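You operate a simulated robot arm through the tools that you are given. There is no shell and no other tool.

You are at the controls of a simulated robot arm. One attempt, no reset.

Task
Dose one blue gasket bead on the vent base, then on the cable entry.
Fine: each in the doser slide; vent base left on the bench, slide out at the end.

Only the result counts: the job must be done as asked and must still hold three seconds after the hand-in. Knocking over, shifting, dropping, spilling or breaking anything else fails it.

Robot
A 6-joint arm with a two-finger gripper, fixed in place. Base frame: the origin is at the foot of the arm, x ahead of it, y to its left, z up. Units: mm, degrees, N and s.
Its first joint turns from -166.0 to 166.0 degrees. Payload 3.43 kg.
The TCP is the grasp point between the finger pads, 20 mm short of the fingertips. In the tool frame z runs along the fingers and y along their closing line. The gripper opens to 190 mm. The gripper's body begins 248 mm behind the TCP.
Orientation is told as [roll, pitch, yaw] about the base's x, y, z axes, in that order, counted from this pose: with the fingers straight down and closing along the base's y, the tool's x points along the base's -x, its y along +y and its z along -z.

Tools
- The arm moves only by the tool play_rows. Its argument "motion" is a list of rows, each a list of 7 numbers: the shift along the tool's x, y, z in units of 50 mm (1.0 is 50 mm), then the turn, a rotation vector about the tool's x, y, z in units of 8 degrees (1.0 is 8 degrees), then the gripper command, from -1 (shut) to 1 (fully open), values between in proportion. In form: [[dx, dy, dz, wx, wy, wz, claw], ...]. A call has 1 to 20 rows; each row shifts and turns the commanded pose from where the row before left it, along the tool's axes as they then stand. A call with a number of a shift or a turn outside -1 to 1 is refused whole. Each row takes 0.2 s and may step no farther than 50 mm and 8.6 degrees from the row before; otherwise, or with a gripper value out of range, the whole call is refused. A pose out of reach is approached as far as the arm can. The call stops where the force on the tool passes 50 N (or 10 N more than at its start, if that is more) or the arm is blocked; 0.2 s more then pass. The fingers move at their own pace (about 153 mm/s each) and stop on an object; they squeeze with about 22 N. The grip force told is the motor's: it shows also when the fingers shut on nothing. Time passes only in rows, and 0.2 s behind the last, so rows that do not move let the fingers close. The reply holds the time, the measured pose of the TCP, the force on the tool along the base axes, the opening and the grip force, in the units named above and with some noise, with the torque about the TCP (base axes, N m) and any sound that the robot's microphone picked up.
- Cameras (640 x 400 px; columns grow to the right, rows downward): "scene" is fixed at [205.5, -504, 1453.6]; the picture's right is [-0.93, 0.37, 0.00], its down [0.31, 0.78, -0.54] and it looks along [-0.20, -0.50, -0.84] (base axes); focal length 248 px, centre (320, 200). "wrist" rides on the gripper at [70, -8, -288] in the tool frame; the picture's right is [0.12, 0.99, 0.00], its down [-0.96, 0.12, -0.25] and it looks along [-0.25, 0.03, 0.97] (tool axes); focal length 261 px, centre (320, 200). There is no depth. A picture from a camera that has moved, and an enlarged one, comes with that camera's place and axes in the base frame and with its lens. The place of the scene camera against the robot may be out by one fixed shift of up to 18 mm in any direction.
- snapshot(camera): a new picture of that camera. The clock stands still meanwhile.
- move_column(by): slides the trunk up (or, below 0, down) by that many mm; the arm rides with it, the base frame stays. It gives what a move gives, with no picture.
- enlarge(camera, box): a new picture of the part [left, top, right, bottom] of that camera's present view, enlarged. The clock stands still meanwhile.
- finish_job(): hands the job in; it is judged then, once.

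Nothing tells you positions but the pictures and the camera data. Unless the task says otherwise, let go and move clear before handing in.

The tools are called after "Emit:" as name(argument=value, ...) on one line, values as JSON. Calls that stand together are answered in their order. play_rows: Moves the arm, as the interface text tells. Its arguments: {"type":"object","properties":{"motion":{"type":"array","items":{"type":"array","items":{"type":"number"}}}},"required":["motion"]} The other tools are called the same way: move_column (by) slides the trunk up or down; snapshot (camera) takes a picture; enlarge (camera, box) takes an enlarged picture of a part of a camera's view; finish_job () hands the job in.

At the start:

```text
time: 0.0
tool_pos: [113.1, -625.2, 1226.4]
tool_rot: [0.0, 0.0, 0.0]
force: [-0.6, -0.6, -0.1]
wrist_torque: [0.02, 0.0, 0.01]
width: 190.1
grip_force: 0.1
trunk travel left (down, up): [-225.0, 215.0]
```

scene: 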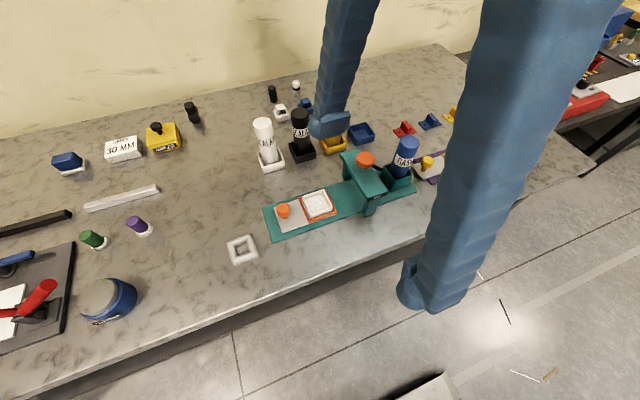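
wrist: 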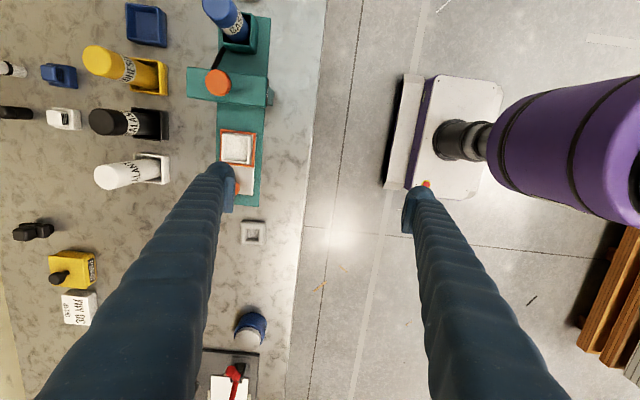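

I see a bench with a teal doser station (slide with an orange-rimmed tray holding a white part, orange knobs, a blue cartridge), and other parts around. I'll enlarge views first to identify the vent base, cable entry and doser.

Emit:
enlarge(camera="scene", box=[220, 120, 480, 280])

Emit:
enlarge(camera="scene", box=[0, 80, 240, 360])

Emit:
enlarge(camera="wrist", box=[0, 0, 300, 200])

Emit:
enlarge(camera="wrist", box=[0, 180, 320, 400])

Emit:
enlarge(camera="scene", box=[230, 70, 390, 180])

```text
2.46 times, centred on (350, 200) of scene
camera zoom: at [205.5, -504.0, 1453.6], right [-0.93, 0.37, 0.0], down [0.31, 0.78, -0.54], along [-0.2, -0.5, -0.84], focal length 610 px, centre (246, 200)
```

zoom: 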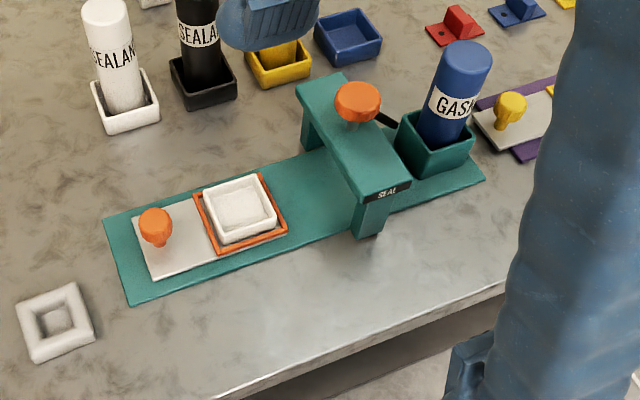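

```text
1.43 times, centred on (120, 220) of scene
camera zoom: at [205.5, -504.0, 1453.6], right [-0.93, 0.37, 0.0], down [0.31, 0.78, -0.54], along [-0.2, -0.5, -0.84], focal length 354 px, centre (606, 171)
```

zoom: 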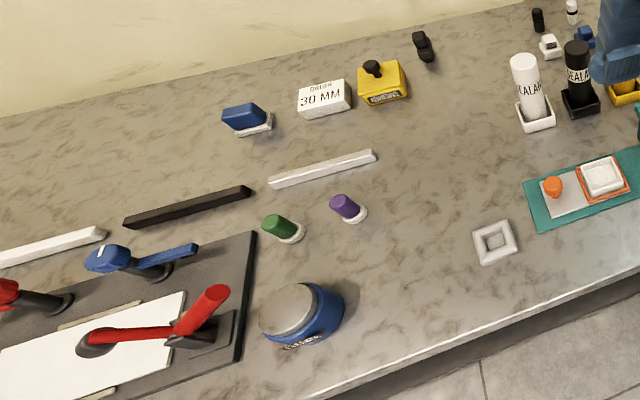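

```text
2.00 times, centred on (150, 100) of wrist
camera zoom: at [43.1, -633.0, 1514.7], right [-0.12, 0.99, 0.0], down [0.96, 0.12, 0.25], along [0.25, 0.03, -0.97], focal length 521 px, centre (660, 400)
```

zoom: 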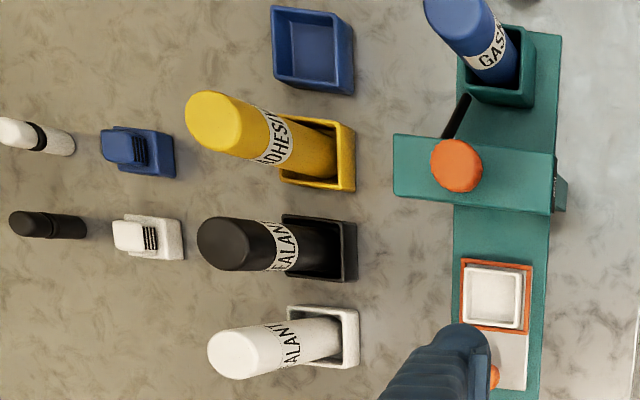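

```text
1.82 times, centred on (160, 290) of wrist
camera zoom: at [43.1, -633.0, 1514.7], right [-0.12, 0.99, 0.0], down [0.96, 0.12, 0.25], along [0.25, 0.03, -0.97], focal length 474 px, centre (611, 36)
```

zoom: 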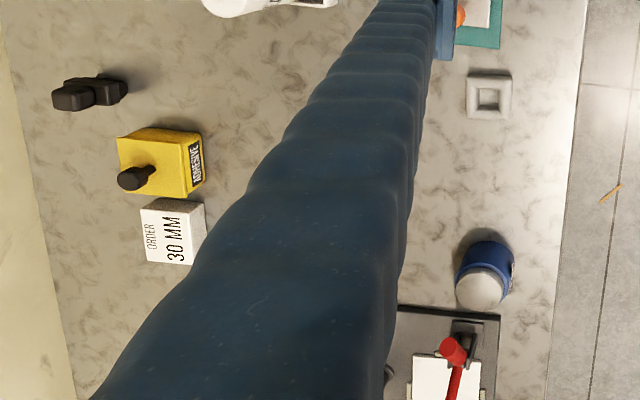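

```text
3.64 times, centred on (310, 125) of scene
camera zoom: at [205.5, -504.0, 1453.6], right [-0.93, 0.37, 0.0], down [0.31, 0.78, -0.54], along [-0.2, -0.5, -0.84], focal length 902 px, centre (356, 473)
```

zoom: 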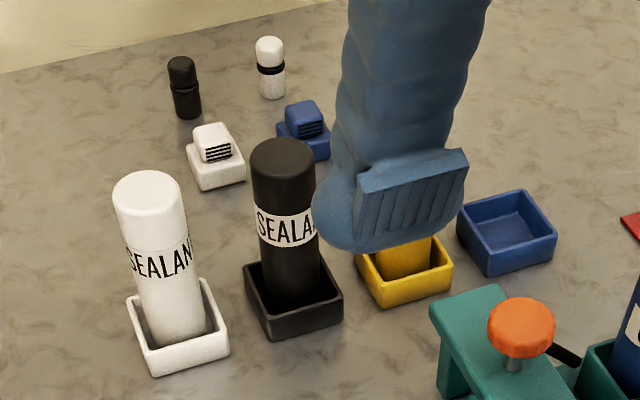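

The bench sits roughly at z≈915 and the doser lies along the base x direction at y≈-790. I'll zoom closely on the parts and the doser to tell the vent base from the cable entry.

Emit:
enlarge(camera="scene", box=[260, 170, 350, 245])

Emit:
enlarge(camera="scene", box=[215, 225, 275, 275])

Emit:
enlarge(camera="scene", box=[335, 120, 465, 220])

Emit:
enlarge(camera="wrist", box=[180, 0, 290, 260])

Emit:
enlarge(camera="scene", box=[90, 170, 190, 260])

Emit:
enlarge(camera="scene", box=[380, 80, 500, 200])

```text
5.33 times, centred on (305, 208) of scene
camera zoom: at [205.5, -504.0, 1453.6], right [-0.93, 0.37, 0.0], down [0.31, 0.78, -0.54], along [-0.2, -0.5, -0.84], focal length 1323 px, centre (400, 160)
```

zoom: 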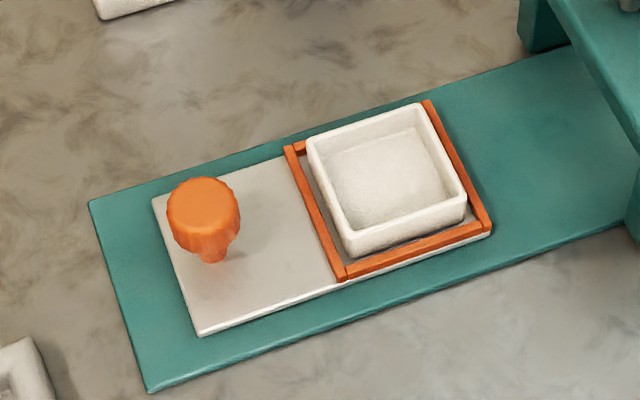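

```text
8.00 times, centred on (245, 250) of scene
camera zoom: at [205.5, -504.0, 1453.6], right [-0.93, 0.37, 0.0], down [0.31, 0.78, -0.54], along [-0.2, -0.5, -0.84], focal length 1984 px, centre (920, -200)
```

zoom: 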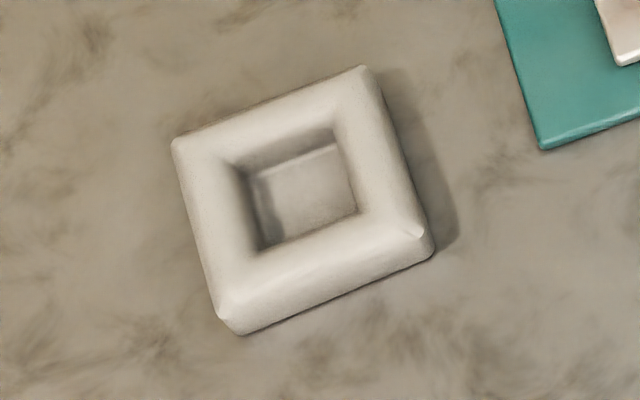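

```text
4.00 times, centred on (400, 170) of scene
camera zoom: at [205.5, -504.0, 1453.6], right [-0.93, 0.37, 0.0], down [0.31, 0.78, -0.54], along [-0.2, -0.5, -0.84], focal length 992 px, centre (0, 320)
```

zoom: 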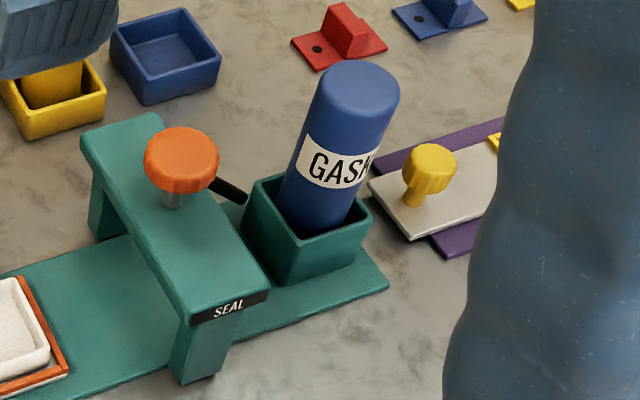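

```text
1.54 times, centred on (235, 130) of wrist
camera zoom: at [43.1, -633.0, 1514.7], right [-0.12, 0.99, 0.0], down [0.96, 0.12, 0.25], along [0.25, 0.03, -0.97], focal length 401 px, centre (451, 308)
```

zoom: 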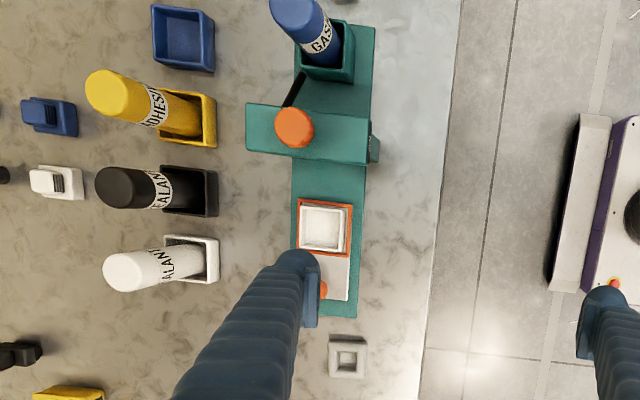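

```text
4.44 times, centred on (140, 215) of scene
camera zoom: at [205.5, -504.0, 1453.6], right [-0.93, 0.37, 0.0], down [0.31, 0.78, -0.54], along [-0.2, -0.5, -0.84], focal length 1102 px, centre (1120, 133)
```

zoom: 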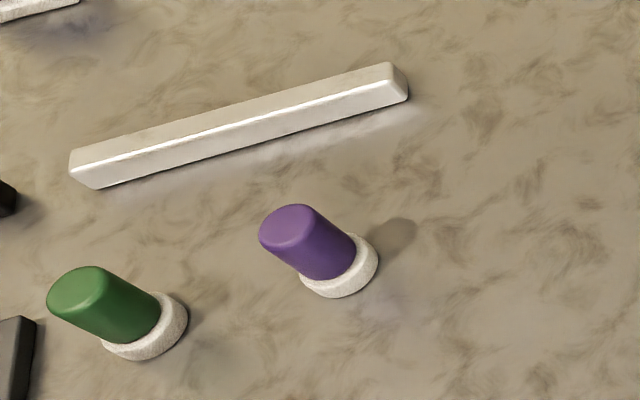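

```text
3.33 times, centred on (440, 140) of scene
camera zoom: at [205.5, -504.0, 1453.6], right [-0.93, 0.37, 0.0], down [0.31, 0.78, -0.54], along [-0.2, -0.5, -0.84], focal length 827 px, centre (-80, 400)
```

zoom: 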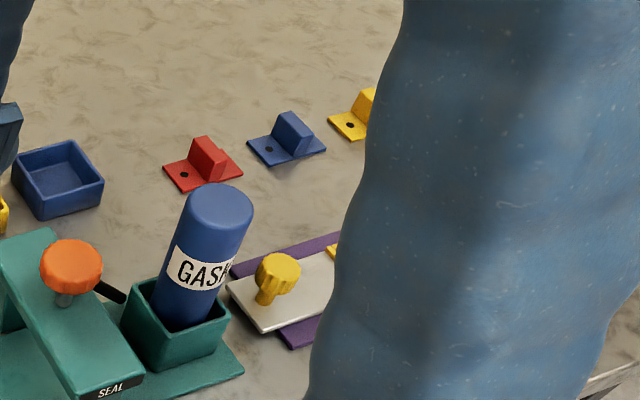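

The part in the slide is an open white box, and a white square frame with a centre opening lies on the bench. Before deciding which is which, I'll swing the arm toward -x for a view of the bench's other end.

Emit:
play_rows(motion=[[0.9, 0, 0, 0, 0, 0, 1], [0.9, 0, 0, 0, 0, 0, 1], [0.9, 0, 0, 0, 0, 0, 1], [0.9, 0, 0, 0, 0, 0, 1], [0.9, 0, 0, 0, 0, 0, 1], [0.9, 0, 0, 0, 0, 0, 1]])

Emit:
snapshot(camera="wrist")

Emit:
snapshot(camera="scene")

```text
time: 1.4
tool_pos: [-157.5, -624.6, 1225.3]
tool_rot: [0.1, -0.1, 0.1]
force: [0.1, -0.2, -0.2]
wrist_torque: [0.02, -0.1, 0.0]
width: 190.2
grip_force: 0.1
trunk travel left (down, up): [-225.0, 215.0]
```

```text
taken
camera wrist: at [-228.2, -631.6, 1514.7], right [-0.12, 0.99, 0.0], down [0.96, 0.12, 0.25], along [0.25, 0.03, -0.97], focal length 261 px, centre (320, 200)
```

wrist: 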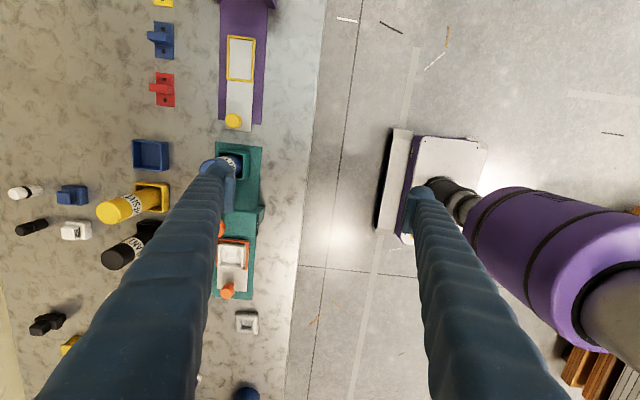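

```text
taken
```

scene: 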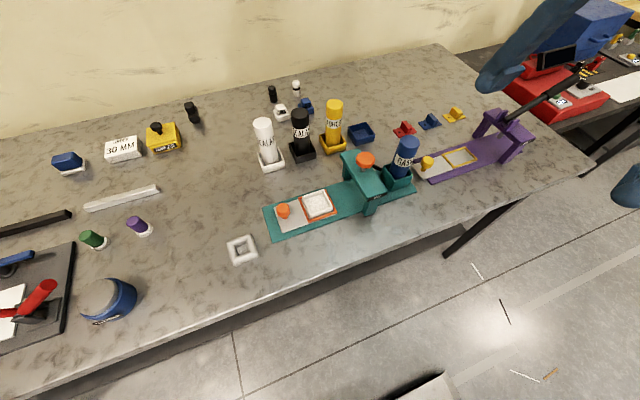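

Now the scene is clear: a purple lever press with its own yellow-knobbed slide is at the far right. I'll zoom into it and the remaining items.

Emit:
enlarge(camera="scene", box=[390, 80, 550, 200])

Emit:
enlarge(camera="scene", box=[240, 70, 400, 190])

Emit:
enlarge(camera="scene", box=[500, 0, 640, 110])

Emit:
enlarge(camera="wrist", box=[190, 130, 290, 350])

Emit:
enlarge(camera="scene", box=[30, 90, 220, 200])

Emit:
enlarge(camera="scene", box=[0, 200, 150, 350])

```text
3.33 times, centred on (470, 140) of scene
camera zoom: at [205.5, -504.0, 1453.6], right [-0.93, 0.37, 0.0], down [0.31, 0.78, -0.54], along [-0.2, -0.5, -0.84], focal length 827 px, centre (-180, 400)
```

zoom: 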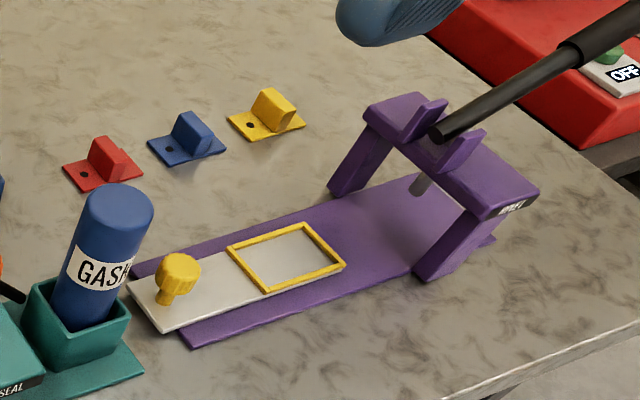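

```text
3.33 times, centred on (320, 130) of scene
camera zoom: at [205.5, -504.0, 1453.6], right [-0.93, 0.37, 0.0], down [0.31, 0.78, -0.54], along [-0.2, -0.5, -0.84], focal length 827 px, centre (320, 433)
```

zoom: 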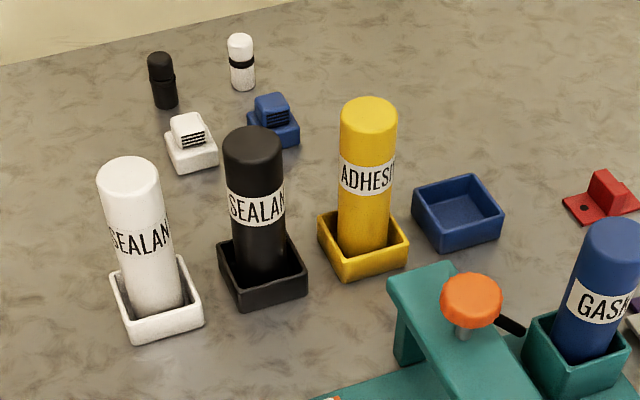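

```text
3.64 times, centred on (570, 55) of scene
camera zoom: at [205.5, -504.0, 1453.6], right [-0.93, 0.37, 0.0], down [0.31, 0.78, -0.54], along [-0.2, -0.5, -0.84], focal length 902 px, centre (-589, 727)
```

zoom: 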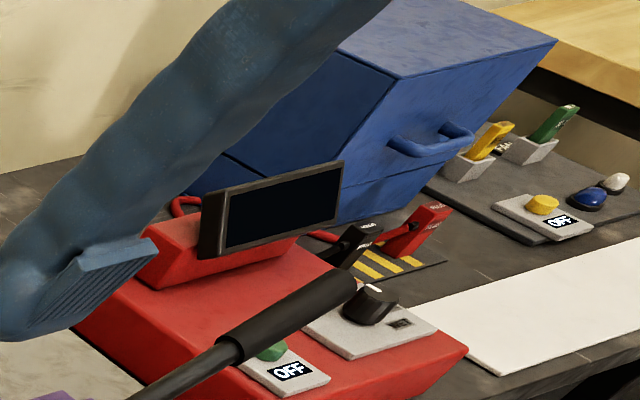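

```text
1.82 times, centred on (240, 240) of wrist
camera zoom: at [-228.2, -631.6, 1514.7], right [-0.12, 0.99, 0.0], down [0.96, 0.12, 0.25], along [0.25, 0.03, -0.97], focal length 474 px, centre (466, 127)
```

zoom: 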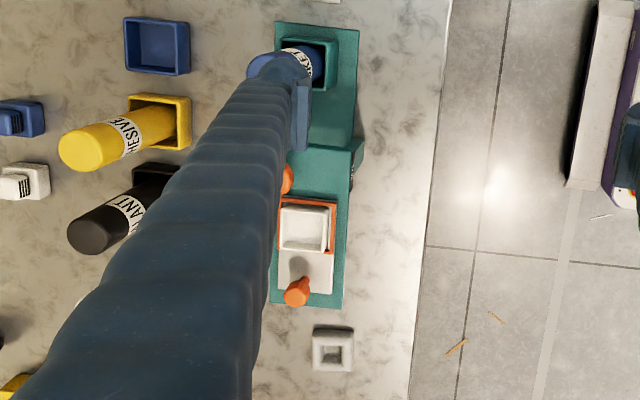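

```text
3.37 times, centred on (125, 145) of scene
camera zoom: at [205.5, -504.0, 1453.6], right [-0.93, 0.37, 0.0], down [0.31, 0.78, -0.54], along [-0.2, -0.5, -0.84], focal length 835 px, centre (977, 385)
```

zoom: 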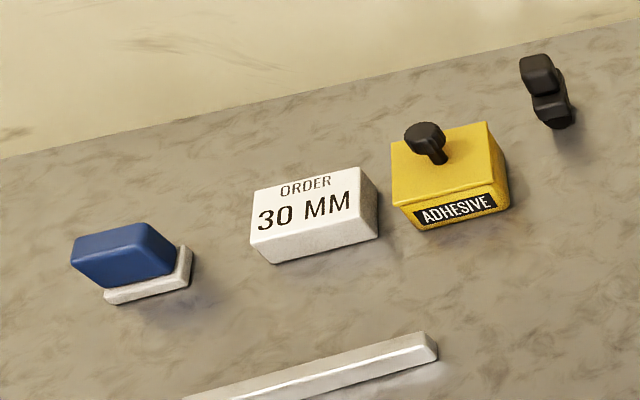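

```text
2.67 times, centred on (75, 275) of scene
camera zoom: at [205.5, -504.0, 1453.6], right [-0.93, 0.37, 0.0], down [0.31, 0.78, -0.54], along [-0.2, -0.5, -0.84], focal length 661 px, centre (973, 0)
```

zoom: 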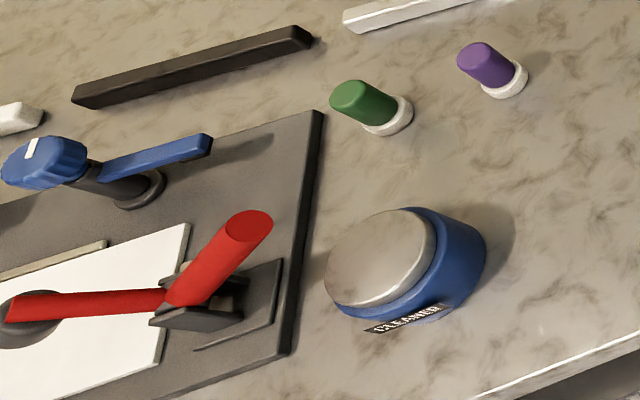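

No other candidate bodies appear: only the open box in the slide and the framed piece on the bench match. I'll move above the slide and the frame for a near-vertical close look at both.

Emit:
play_rows(motion=[[-0.88, -0.33, 0, 0, 0, 0, 1], [-0.88, -0.33, 0, 0, 0, 0, 1], [-0.88, -0.33, 0, 0, 0, 0, 1], [-0.88, -0.33, 0, 0, 0, 0, 1], [-0.88, -0.33, 0, 0, 0, 0, 1], [-0.88, -0.33, 0, 0, 0, 0, 1], [-0.88, -0.33, 0, 0, 0, 0, 1], [0, 0, 0, 0, 0, 0, 1]])

Emit:
snapshot(camera="wrist")

Emit:
snapshot(camera="scene")

```text
time: 3.2
tool_pos: [151.9, -740.8, 1222.7]
tool_rot: [0.0, 0.0, 0.1]
force: [-0.3, -0.2, 0.0]
wrist_torque: [0.01, -0.02, 0.02]
width: 189.8
grip_force: 0.1
trunk travel left (down, up): [-225.0, 215.0]
```

```text
taken
camera wrist: at [80.9, -748.6, 1512.1], right [-0.12, 0.99, 0.0], down [0.96, 0.11, 0.25], along [0.25, 0.03, -0.97], focal length 261 px, centre (320, 200)
```

wrist: 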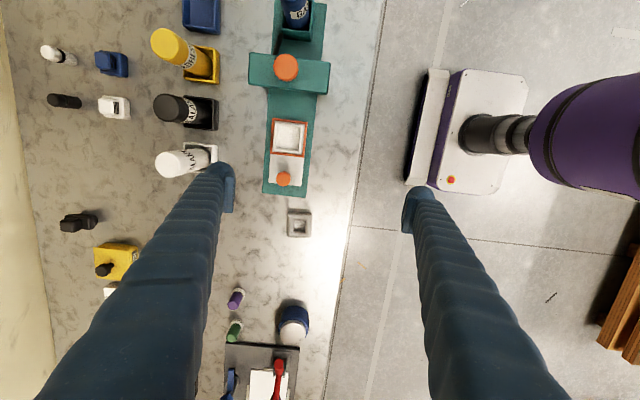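

```text
taken
```

scene: 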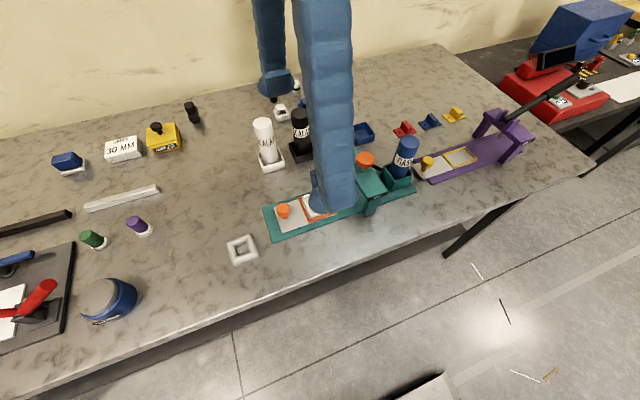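

Emit:
enlarge(camera="wrist", box=[245, 90, 345, 250])

Emit:
enlarge(camera="wrist", box=[280, 200, 320, 245])

Emit:
enlarge(camera="wrist", box=[255, 100, 325, 200])

Emit:
enlarge(camera="wrist", box=[230, 0, 350, 110])

Emit:
enlarge(camera="wrist", box=[30, 30, 150, 130])

```text
2.50 times, centred on (295, 170) of wrist
camera zoom: at [80.9, -748.6, 1512.1], right [-0.12, 0.99, 0.0], down [0.96, 0.11, 0.25], along [0.25, 0.03, -0.97], focal length 652 px, centre (382, 275)
```

zoom: 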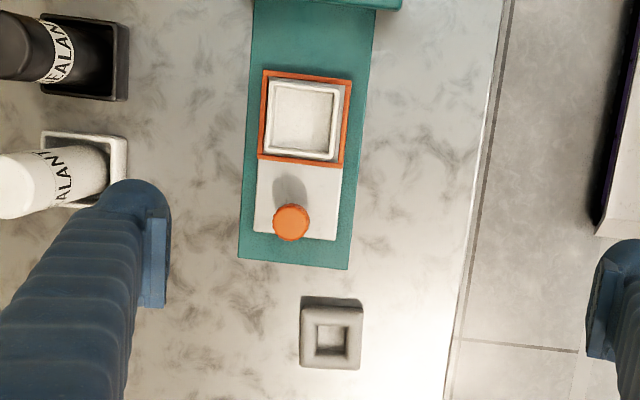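

```text
8.89 times, centred on (300, 222) of wrist
camera zoom: at [80.9, -748.6, 1512.1], right [-0.12, 0.99, 0.0], down [0.96, 0.11, 0.25], along [0.25, 0.03, -0.97], focal length 2317 px, centre (498, 0)
```

zoom: 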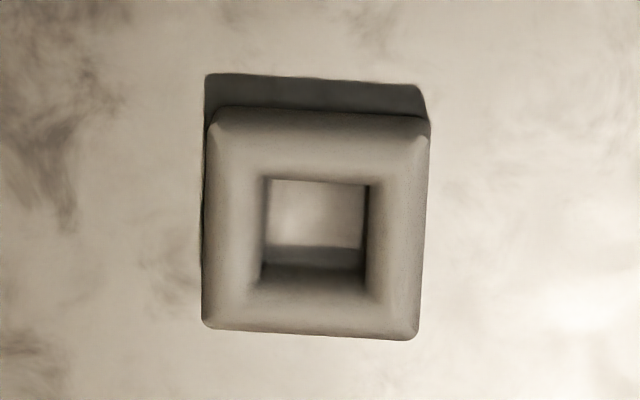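

```text
4.00 times, centred on (290, 150) of wrist
camera zoom: at [80.9, -748.6, 1512.1], right [-0.12, 0.99, 0.0], down [0.96, 0.11, 0.25], along [0.25, 0.03, -0.97], focal length 1043 px, centre (440, 400)
```

zoom: 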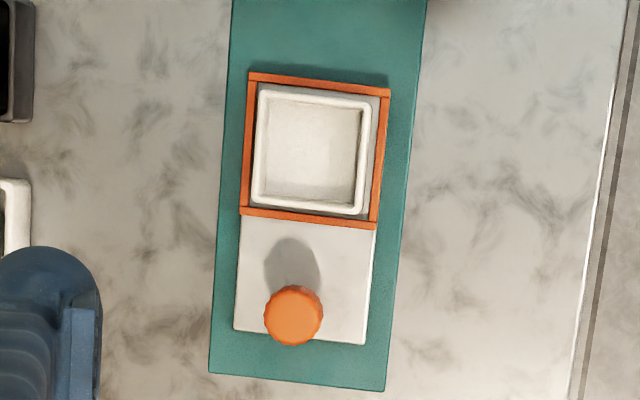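

```text
3.64 times, centred on (290, 55) of wrist
camera zoom: at [80.9, -748.6, 1512.1], right [-0.12, 0.99, 0.0], down [0.96, 0.11, 0.25], along [0.25, 0.03, -0.97], focal length 948 px, centre (429, 727)
```

zoom: 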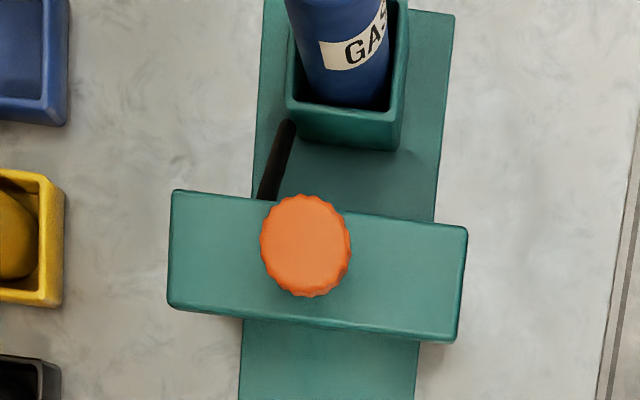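

```text
4.00 times, centred on (90, 80) of wrist
camera zoom: at [80.9, -748.6, 1512.1], right [-0.12, 0.99, 0.0], down [0.96, 0.11, 0.25], along [0.25, 0.03, -0.97], focal length 1043 px, centre (1240, 680)
```

zoom: 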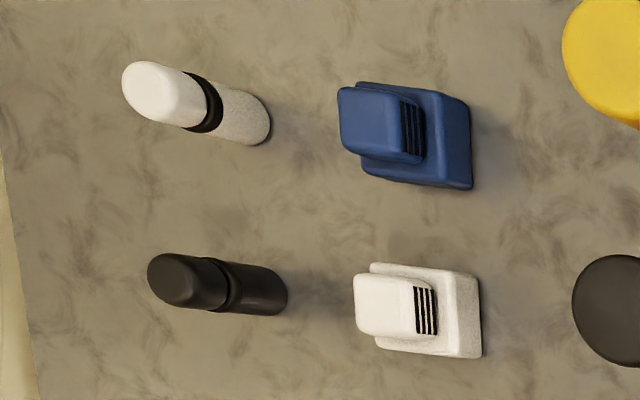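

The piece on the bench is a thick frame with a through hole of about 26–30 mm, so it takes the round glands and I take it as the cable entry. The open box in the slide has a recess of about 49 mm that takes the ~45 mm square vents, so I take that as the vent base, already in the slide. I'll lower the camera for more exact positions.

Emit:
play_rows(motion=[[0, -0.26, 0.68, 0, 0, 0, 1], [0, -0.26, 0.68, 0, 0, 0, 1], [0, -0.26, 0.68, 0, 0, 0, 1], [0, 0, 0, 0, 0, 0, 1]])

Emit:
snapshot(camera="wrist")

Emit:
enlarge(camera="wrist", box=[250, 80, 360, 200])

Emit:
enlarge(camera="wrist", box=[280, 190, 360, 260])

Emit:
enlarge(camera="wrist", box=[240, 0, 360, 80])

```text
time: 4.2
tool_pos: [151.1, -782.3, 1121.6]
tool_rot: [-0.1, 0.0, -0.1]
force: [-0.2, -0.7, -0.8]
wrist_torque: [0.09, 0.01, 0.01]
width: 190.0
grip_force: 0.0
trunk travel left (down, up): [-225.0, 215.0]
```

```text
taken
camera wrist: at [81.0, -790.4, 1410.5], right [-0.12, 0.99, 0.0], down [0.96, 0.12, 0.25], along [0.25, 0.03, -0.97], focal length 261 px, centre (320, 200)
```

wrist: 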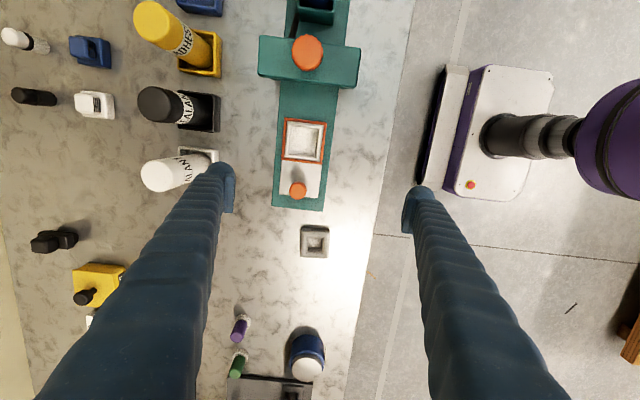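

```text
3.33 times, centred on (305, 140) of wrist
camera zoom: at [81.0, -790.4, 1410.5], right [-0.12, 0.99, 0.0], down [0.96, 0.12, 0.25], along [0.25, 0.03, -0.97], focal length 869 px, centre (370, 400)
```

zoom: 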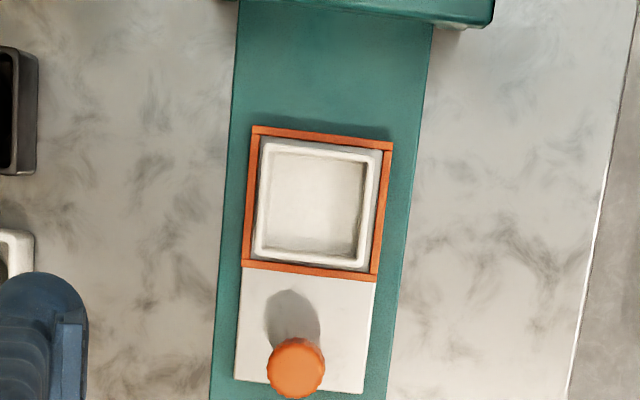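

```text
5.71 times, centred on (320, 225) of wrist
camera zoom: at [81.0, -790.4, 1410.5], right [-0.12, 0.99, 0.0], down [0.96, 0.12, 0.25], along [0.25, 0.03, -0.97], focal length 1489 px, centre (320, 57)
```

zoom: 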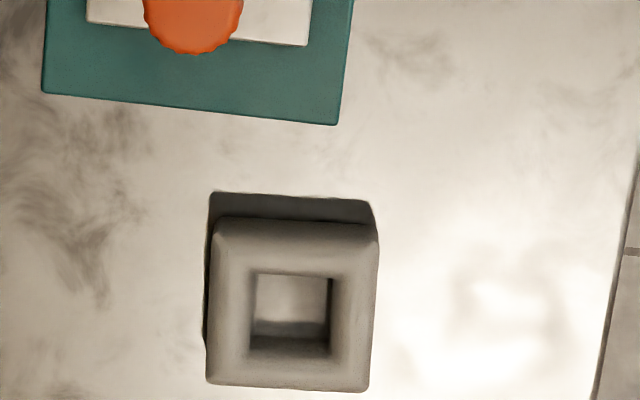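

```text
5.00 times, centred on (300, 40) of wrist
camera zoom: at [81.0, -790.4, 1410.5], right [-0.12, 0.99, 0.0], down [0.96, 0.12, 0.25], along [0.25, 0.03, -0.97], focal length 1303 px, centre (420, 1000)
```

zoom: 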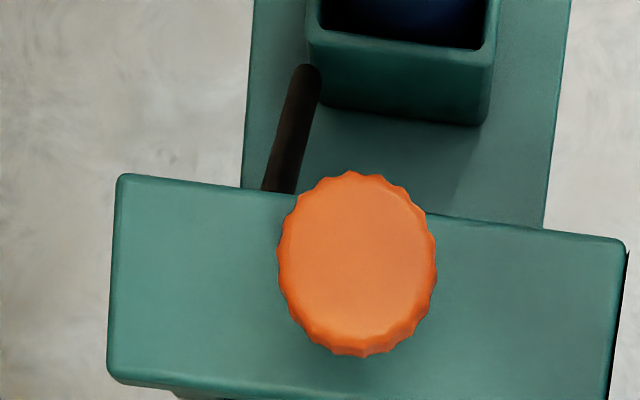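

I'll take a second viewpoint shifted +100 mm in x to get heights by parallax.

Emit:
play_rows(motion=[[-0.8, 0, 0, 0, 0, 0, 1], [-0.8, 0, 0, 0, 0, 0, 1], [-0.8, 0, 0, 0, 0, 0, 1], [0, 0, 0, 0, 0, 0, 1]])

Emit:
enlarge(camera="wrist", box=[260, 0, 370, 120])

Emit:
enlarge(camera="wrist", box=[280, 100, 370, 200])

```text
time: 5.2
tool_pos: [270.5, -779.4, 1124.4]
tool_rot: [0.1, 0.0, 0.0]
force: [0.5, -0.9, 0.1]
wrist_torque: [0.04, -0.01, 0.04]
width: 189.7
grip_force: 0.0
trunk travel left (down, up): [-225.0, 215.0]
```

```text
3.33 times, centred on (315, 60) of wrist
camera zoom: at [199.5, -787.2, 1412.8], right [-0.12, 0.99, 0.0], down [0.96, 0.12, 0.25], along [0.25, 0.03, -0.97], focal length 869 px, centre (337, 667)
```

zoom: 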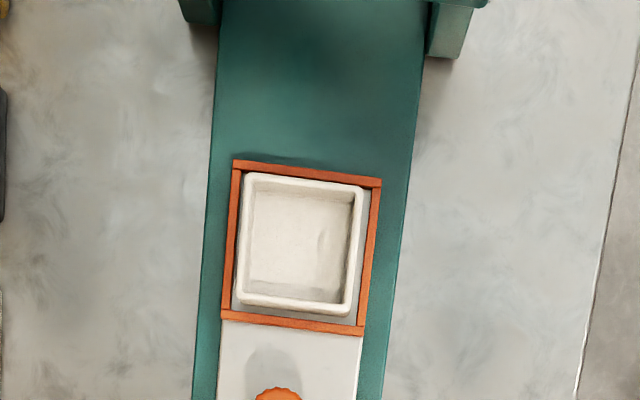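

```text
4.00 times, centred on (325, 150) of wrist
camera zoom: at [199.5, -787.2, 1412.8], right [-0.12, 0.99, 0.0], down [0.96, 0.12, 0.25], along [0.25, 0.03, -0.97], focal length 1043 px, centre (300, 400)
```

zoom: 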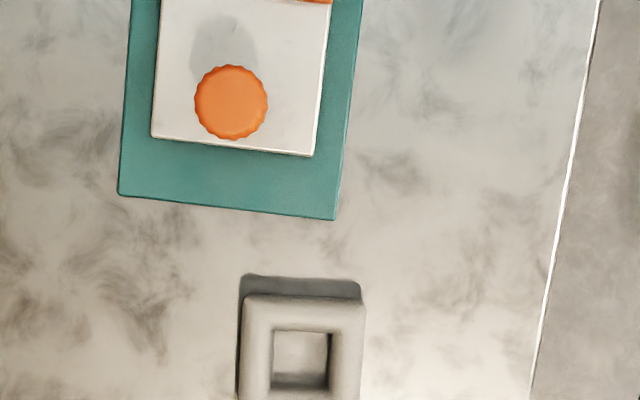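

Positions now: the doser is aligned with the base x axis at y≈-819. The slide knob is at about (192, -819, top 929), the box centre at (102, -819), the bridge knob at about (-19, -819.5, top ~1023), and the cable entry frame at about (316, -773) with a yaw of ~3.5°. Next I'll come over the slide knob with the fingers partly closed.

Emit:
play_rows(motion=[[0.393, -0.2, 0.6, 0, 0, 0, -0.16], [0.393, -0.2, 0.6, 0, 0, 0, -0.16], [0.393, -0.2, 0.6, 0, 0, 0, -0.16], [0.393, -0.2, 0.6, 0, 0, 0, -0.16], [0, 0, 0, 0, 0, 0, -0.16]])

Emit:
snapshot(camera="wrist")

Emit:
snapshot(camera="scene")

```text
time: 6.4
tool_pos: [193.6, -819.3, 1005.4]
tool_rot: [0.0, 0.0, 0.0]
force: [-0.6, -0.6, -0.3]
wrist_torque: [0.1, -0.03, 0.01]
width: 80.1
grip_force: 0.1
trunk travel left (down, up): [-225.0, 215.0]
```

```text
taken
camera wrist: at [123.0, -827.7, 1293.1], right [-0.12, 0.99, 0.0], down [0.96, 0.12, 0.25], along [0.25, 0.03, -0.97], focal length 261 px, centre (320, 200)
```

wrist: 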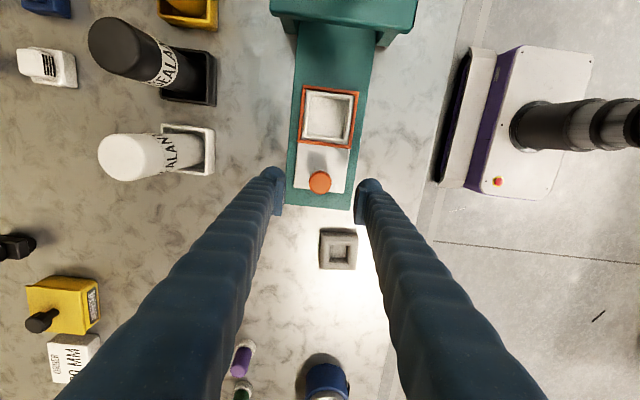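

```text
taken
```

scene: 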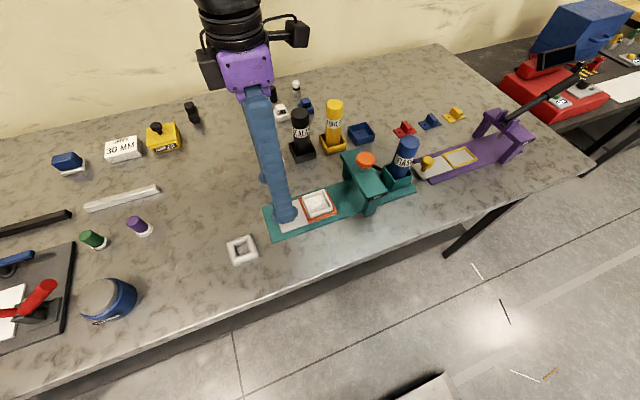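

Emit:
enlarge(camera="wrist", box=[280, 70, 390, 200])

Emit:
enlarge(camera="wrist", box=[290, 150, 380, 280])

```text
3.08 times, centred on (335, 135) of wrist
camera zoom: at [123.0, -827.7, 1293.1], right [-0.12, 0.99, 0.0], down [0.96, 0.12, 0.25], along [0.25, 0.03, -0.97], focal length 802 px, centre (274, 400)
```

zoom: 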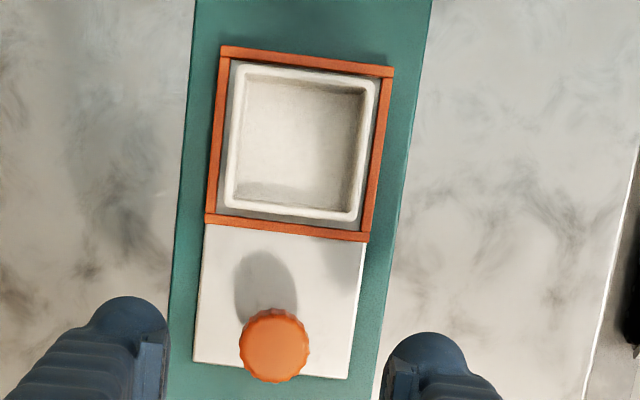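

```text
3.08 times, centred on (335, 215) of wrist
camera zoom: at [123.0, -827.7, 1293.1], right [-0.12, 0.99, 0.0], down [0.96, 0.12, 0.25], along [0.25, 0.03, -0.97], focal length 802 px, centre (274, 154)
```

zoom: 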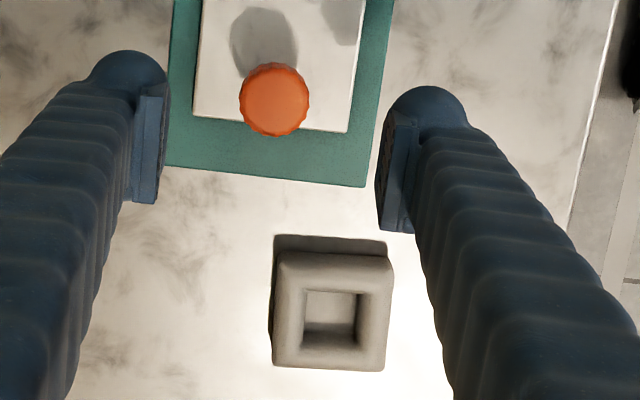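

The third view confirms the knob at (191, -819.5, top ≈ 930). Next I descend around it, stopping with the fingertips at z≈905, and close gently.

Emit:
play_rows(motion=[[0.04, 0, 0.4, 0, 0, 0, -0.16], [0, 0, 0.4, 0, 0, 0, -0.16], [0, 0, 0.4, 0, 0, 0, -0.16], [0, 0, 0.38, 0, 0, 0, -0.16], [0, 0, 0, 0, 0, 0, -0.16]])

Emit:
snapshot(camera="wrist")

Emit:
enlarge(camera="scene", box=[250, 150, 360, 260])

```text
time: 7.6
tool_pos: [192.6, -820.1, 924.9]
tool_rot: [0.0, -0.1, 0.0]
force: [-0.7, 0.0, 0.1]
wrist_torque: [0.04, 0.0, -0.01]
width: 79.7
grip_force: 0.0
trunk travel left (down, up): [-225.0, 215.0]
```

```text
taken
camera wrist: at [120.7, -828.6, 1213.6], right [-0.12, 0.99, 0.0], down [0.96, 0.12, 0.25], along [0.25, 0.03, -0.97], focal length 261 px, centre (320, 200)
```

wrist: 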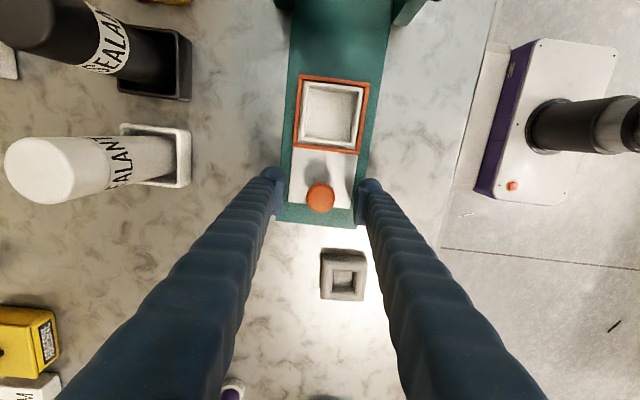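

```text
3.64 times, centred on (305, 205) of scene
camera zoom: at [205.5, -504.0, 1453.6], right [-0.93, 0.37, 0.0], down [0.31, 0.78, -0.54], along [-0.2, -0.5, -0.84], focal length 902 px, centre (374, 182)
```

zoom: 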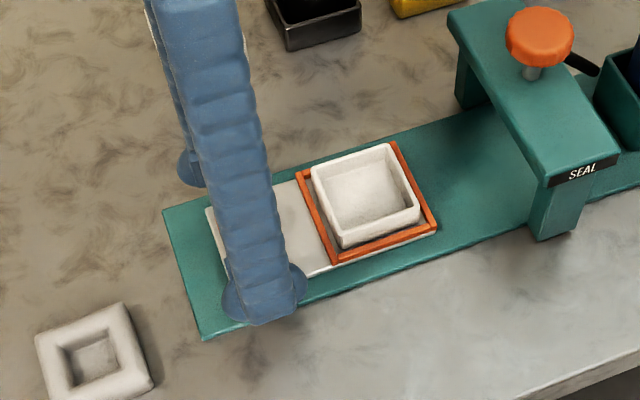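

The fingers straddle the knob. I'll close on it.

Emit:
play_rows(motion=[[0, 0, 0, 0, 0, 0, -1], [0, 0, 0, 0, 0, 0, -1], [0, 0, 0, 0, 0, 0, -1]])

```text
time: 8.4
tool_pos: [190.2, -819.9, 925.4]
tool_rot: [-0.1, 0.0, 0.1]
force: [0.7, 2.0, 1.0]
wrist_torque: [0.05, -0.02, -0.01]
width: 30.7
grip_force: 45.4
trunk travel left (down, up): [-225.0, 215.0]
```

The knob is gripped (30.7 mm). I'll slide it in toward -x, slowly.

Emit:
play_rows(motion=[[0.2, 0, 0, 0, 0, 0, -1], [0.25, 0, 0, 0, 0, 0, -1], [0.25, 0, 0, 0, 0, 0, -1], [0.25, 0, 0, 0, 0, 0, -1], [0.25, 0, 0, 0, 0, 0, -1], [0.25, 0, 0, 0, 0, 0, -1], [0.25, 0, 0, 0, 0, 0, -1], [0.25, 0, 0, 0, 0, 0, -1], [0, 0, 0, 0, 0, 0, -1]])

Emit:
snapshot(camera="wrist")

Emit:
enlarge(camera="scene", box=[250, 130, 420, 260])

```text
time: 10.4
tool_pos: [92.9, -819.3, 925.4]
tool_rot: [0.0, 0.0, 0.0]
force: [-0.1, -2.3, 1.1]
wrist_torque: [0.01, 0.16, 0.0]
width: 30.6
grip_force: 45.0
trunk travel left (down, up): [-225.0, 215.0]
```

```text
taken
camera wrist: at [22.6, -827.8, 1214.0], right [-0.12, 0.99, 0.0], down [0.96, 0.12, 0.25], along [0.25, 0.03, -0.97], focal length 261 px, centre (320, 200)
```

wrist: 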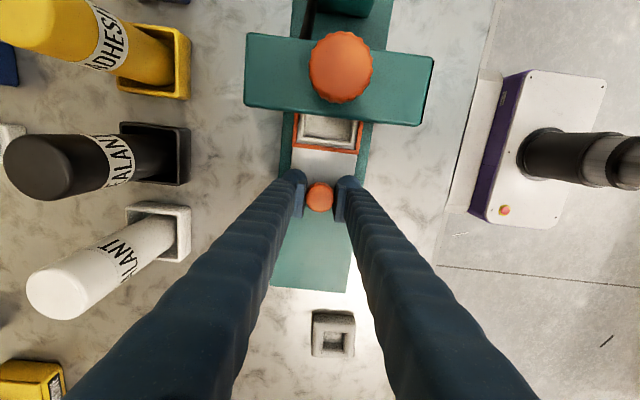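

```text
3.08 times, centred on (335, 195) of scene
camera zoom: at [205.5, -504.0, 1453.6], right [-0.93, 0.37, 0.0], down [0.31, 0.78, -0.54], along [-0.2, -0.5, -0.84], focal length 763 px, centre (274, 215)
```

zoom: 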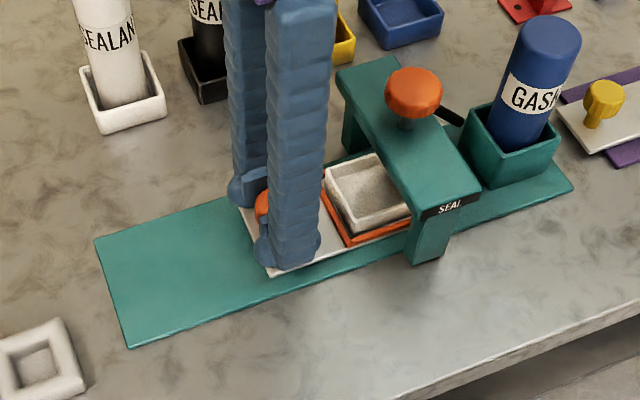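

The slide follows freely. I'll continue in small steps to find the inner stop.

Emit:
play_rows(motion=[[0.1, 0, 0, 0, 0, 0, -1], [0.1, 0, 0, 0, 0, 0, -1], [0.1, 0, 0, 0, 0, 0, -1], [0, 0, 0, 0, 0, 0, -1]])

```text
time: 11.4
tool_pos: [78.8, -820.1, 924.8]
tool_rot: [0.0, 0.0, 0.0]
force: [-1.6, -8.0, -2.8]
wrist_torque: [-0.09, 0.01, 0.04]
width: 30.6
grip_force: 45.4
trunk travel left (down, up): [-225.0, 215.0]
```

Emit:
play_rows(motion=[[0.08, 0, 0, 0, 0, 0, -1], [0.08, 0, 0, 0, 0, 0, -1], [0, 0, 0, 0, 0, 0, -1]])

Emit:
enlarge(camera="scene", box=[270, 130, 420, 240])

Emit:
enlarge(camera="wrist", box=[240, 20, 440, 230])

```text
time: 12.2
tool_pos: [70.2, -819.8, 926.4]
tool_rot: [0.0, 0.0, -0.1]
force: [3.8, -6.5, -1.8]
wrist_torque: [-0.06, -0.17, 0.03]
width: 30.6
grip_force: 44.8
trunk travel left (down, up): [-225.0, 215.0]
```

```text
3.64 times, centred on (345, 185) of scene
camera zoom: at [205.5, -504.0, 1453.6], right [-0.93, 0.37, 0.0], down [0.31, 0.78, -0.54], along [-0.2, -0.5, -0.84], focal length 902 px, centre (229, 254)
```

zoom: 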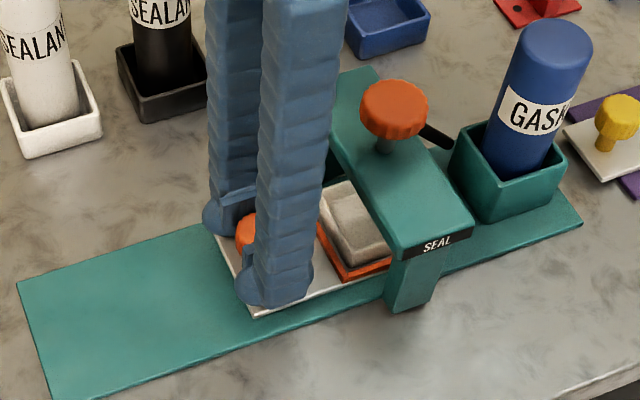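

```text
1.90 times, centred on (340, 125) of wrist
camera zoom: at [0.6, -827.8, 1214.0], right [-0.12, 0.99, 0.0], down [0.96, 0.12, 0.25], along [0.25, 0.03, -0.97], focal length 496 px, centre (282, 343)
```

zoom: 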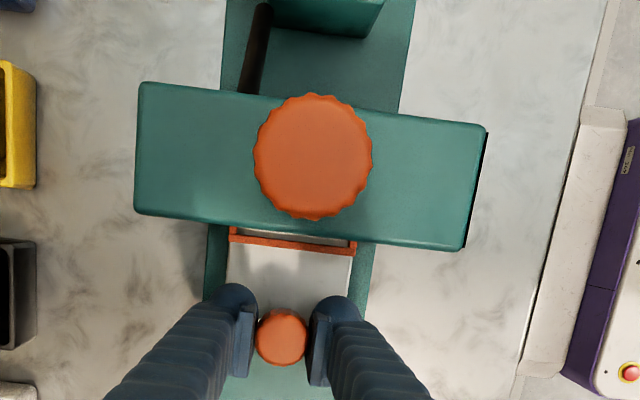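

Emit:
play_rows(motion=[[0.06, 0, 0, 0, 0, 0, -1], [0.06, 0, 0, 0, 0, 0, -1], [0, 0, 0, 0, 0, 0, -1]])

```text
time: 13.0
tool_pos: [67.1, -819.8, 924.9]
tool_rot: [0.1, 0.1, 0.0]
force: [29.9, -5.3, 0.6]
wrist_torque: [-0.09, -0.3, 0.04]
width: 30.8
grip_force: 44.9
trunk travel left (down, up): [-225.0, 215.0]
```

The slide reached its inner stop (force rise of about 30 N in x). I'll unload, open, and rise clear.

Emit:
play_rows(motion=[[-0.05, 0, 0, 0, 0, 0, -1], [0, 0, 0, 0, 0, 0, -1], [0, 0, 0, 0, 0, 0, -0.2], [0, 0, 0, 0, 0, 0, -0.2]])

Emit:
snapshot(camera="wrist")

```text
time: 14.0
tool_pos: [64.8, -818.5, 925.6]
tool_rot: [0.0, 0.0, -0.1]
force: [-0.3, 1.5, 0.0]
wrist_torque: [-0.05, -0.02, -0.01]
width: 76.1
grip_force: 0.0
trunk travel left (down, up): [-225.0, 215.0]
```

```text
taken
camera wrist: at [-5.2, -827.3, 1214.1], right [-0.12, 0.99, 0.0], down [0.96, 0.12, 0.25], along [0.25, 0.03, -0.97], focal length 261 px, centre (320, 200)
```

wrist: 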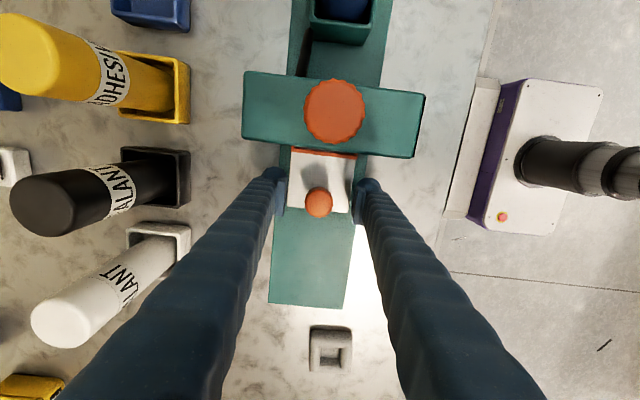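

The slide is in and the fingers are open. I'll rise and move over the bridge knob with the fingers closed.

Emit:
play_rows(motion=[[0, 0, -0.6, 0, 0, 0, -0.2], [0, 0, -0.9, 0, 0, 0, -0.2], [0, 0, -0.9, 0, 0, 0, -0.2], [0, 0, -0.9, 0, 0, 0, -0.2], [0, 0, -0.3, 0, 0, 0, -1], [0.8, -0.01, 0, 0, 0, 0, -1], [0.86, -0.01, 0, 0, 0, 0, -1], [0, 0, 0, 0, 0, 0, -1]])

Emit:
snapshot(camera="wrist")

Emit:
snapshot(camera="scene")

```text
time: 15.8
tool_pos: [-17.1, -819.9, 1105.2]
tool_rot: [0.0, 0.0, -0.1]
force: [-0.2, -0.6, 0.0]
wrist_torque: [-0.01, 0.03, -0.01]
width: 0.0
grip_force: 22.0
trunk travel left (down, up): [-225.0, 215.0]
```

```text
taken
camera wrist: at [-87.7, -828.0, 1393.4], right [-0.12, 0.99, 0.0], down [0.96, 0.12, 0.25], along [0.25, 0.03, -0.97], focal length 261 px, centre (320, 200)
```

wrist: 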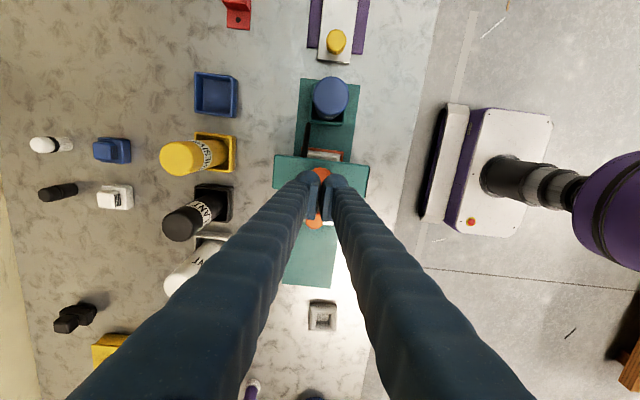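

```text
taken
```

scene: 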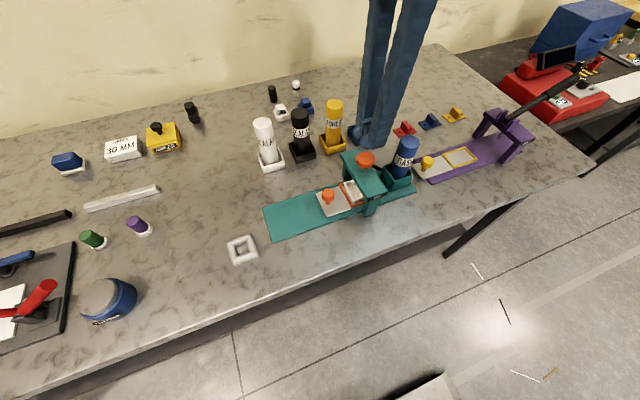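

Fingers are closed above the bridge knob at (-17, -820). I'll descend to near contact, then press slowly.

Emit:
play_rows(motion=[[0.02, 0, 0.4, 0, 0, 0, -1], [0, 0, 0.4, 0, 0, 0, -1], [0, 0, 0.1, 0, 0, 0, -1], [0, 0, 0, 0, 0, 0, -1]])

Emit:
enlarge(camera="scene", box=[310, 110, 420, 230])

Emit:
enlarge(camera="wrist", box=[240, 120, 400, 260])

```text
time: 16.8
tool_pos: [-16.8, -821.1, 1060.9]
tool_rot: [0.0, 0.0, 0.0]
force: [-0.1, -0.3, -0.6]
wrist_torque: [0.06, 0.01, -0.01]
width: 0.0
grip_force: 21.8
trunk travel left (down, up): [-225.0, 215.0]
```

```text
3.33 times, centred on (365, 170) of scene
camera zoom: at [205.5, -504.0, 1453.6], right [-0.93, 0.37, 0.0], down [0.31, 0.78, -0.54], along [-0.2, -0.5, -0.84], focal length 827 px, centre (170, 300)
```

zoom: 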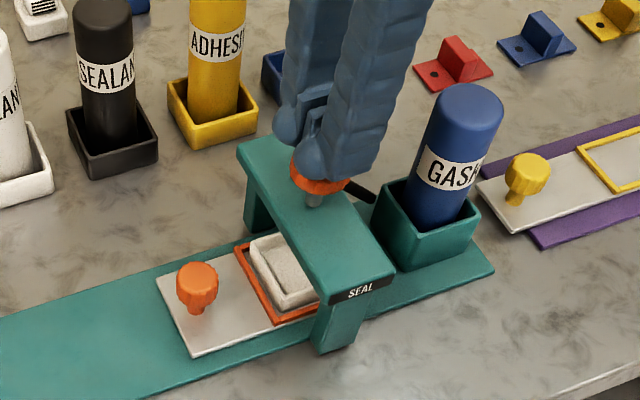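

```text
2.86 times, centred on (320, 190) of wrist
camera zoom: at [-87.6, -828.3, 1348.7], right [-0.12, 0.99, 0.0], down [0.96, 0.12, 0.25], along [0.25, 0.03, -0.97], focal length 745 px, centre (320, 229)
```

zoom: 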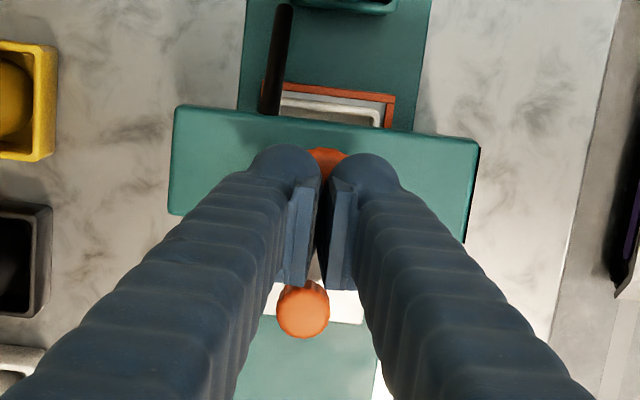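

The tray is centred beneath the bridge (tray centre x≈-20). I'll press the knob down in small steps, watching force and sound.

Emit:
play_rows(motion=[[0, 0, 0.1, 0, 0, 0, -1], [0, 0, 0.1, 0, 0, 0, -1], [0, 0, 0.06, 0, 0, 0, -1]])

```text
time: 17.6
tool_pos: [-17.6, -821.0, 1047.2]
tool_rot: [0.0, 0.0, 0.0]
force: [-0.5, 0.3, 1.9]
wrist_torque: [-0.04, 0.01, -0.01]
width: 6.2
grip_force: 34.8
trunk travel left (down, up): [-225.0, 215.0]
```

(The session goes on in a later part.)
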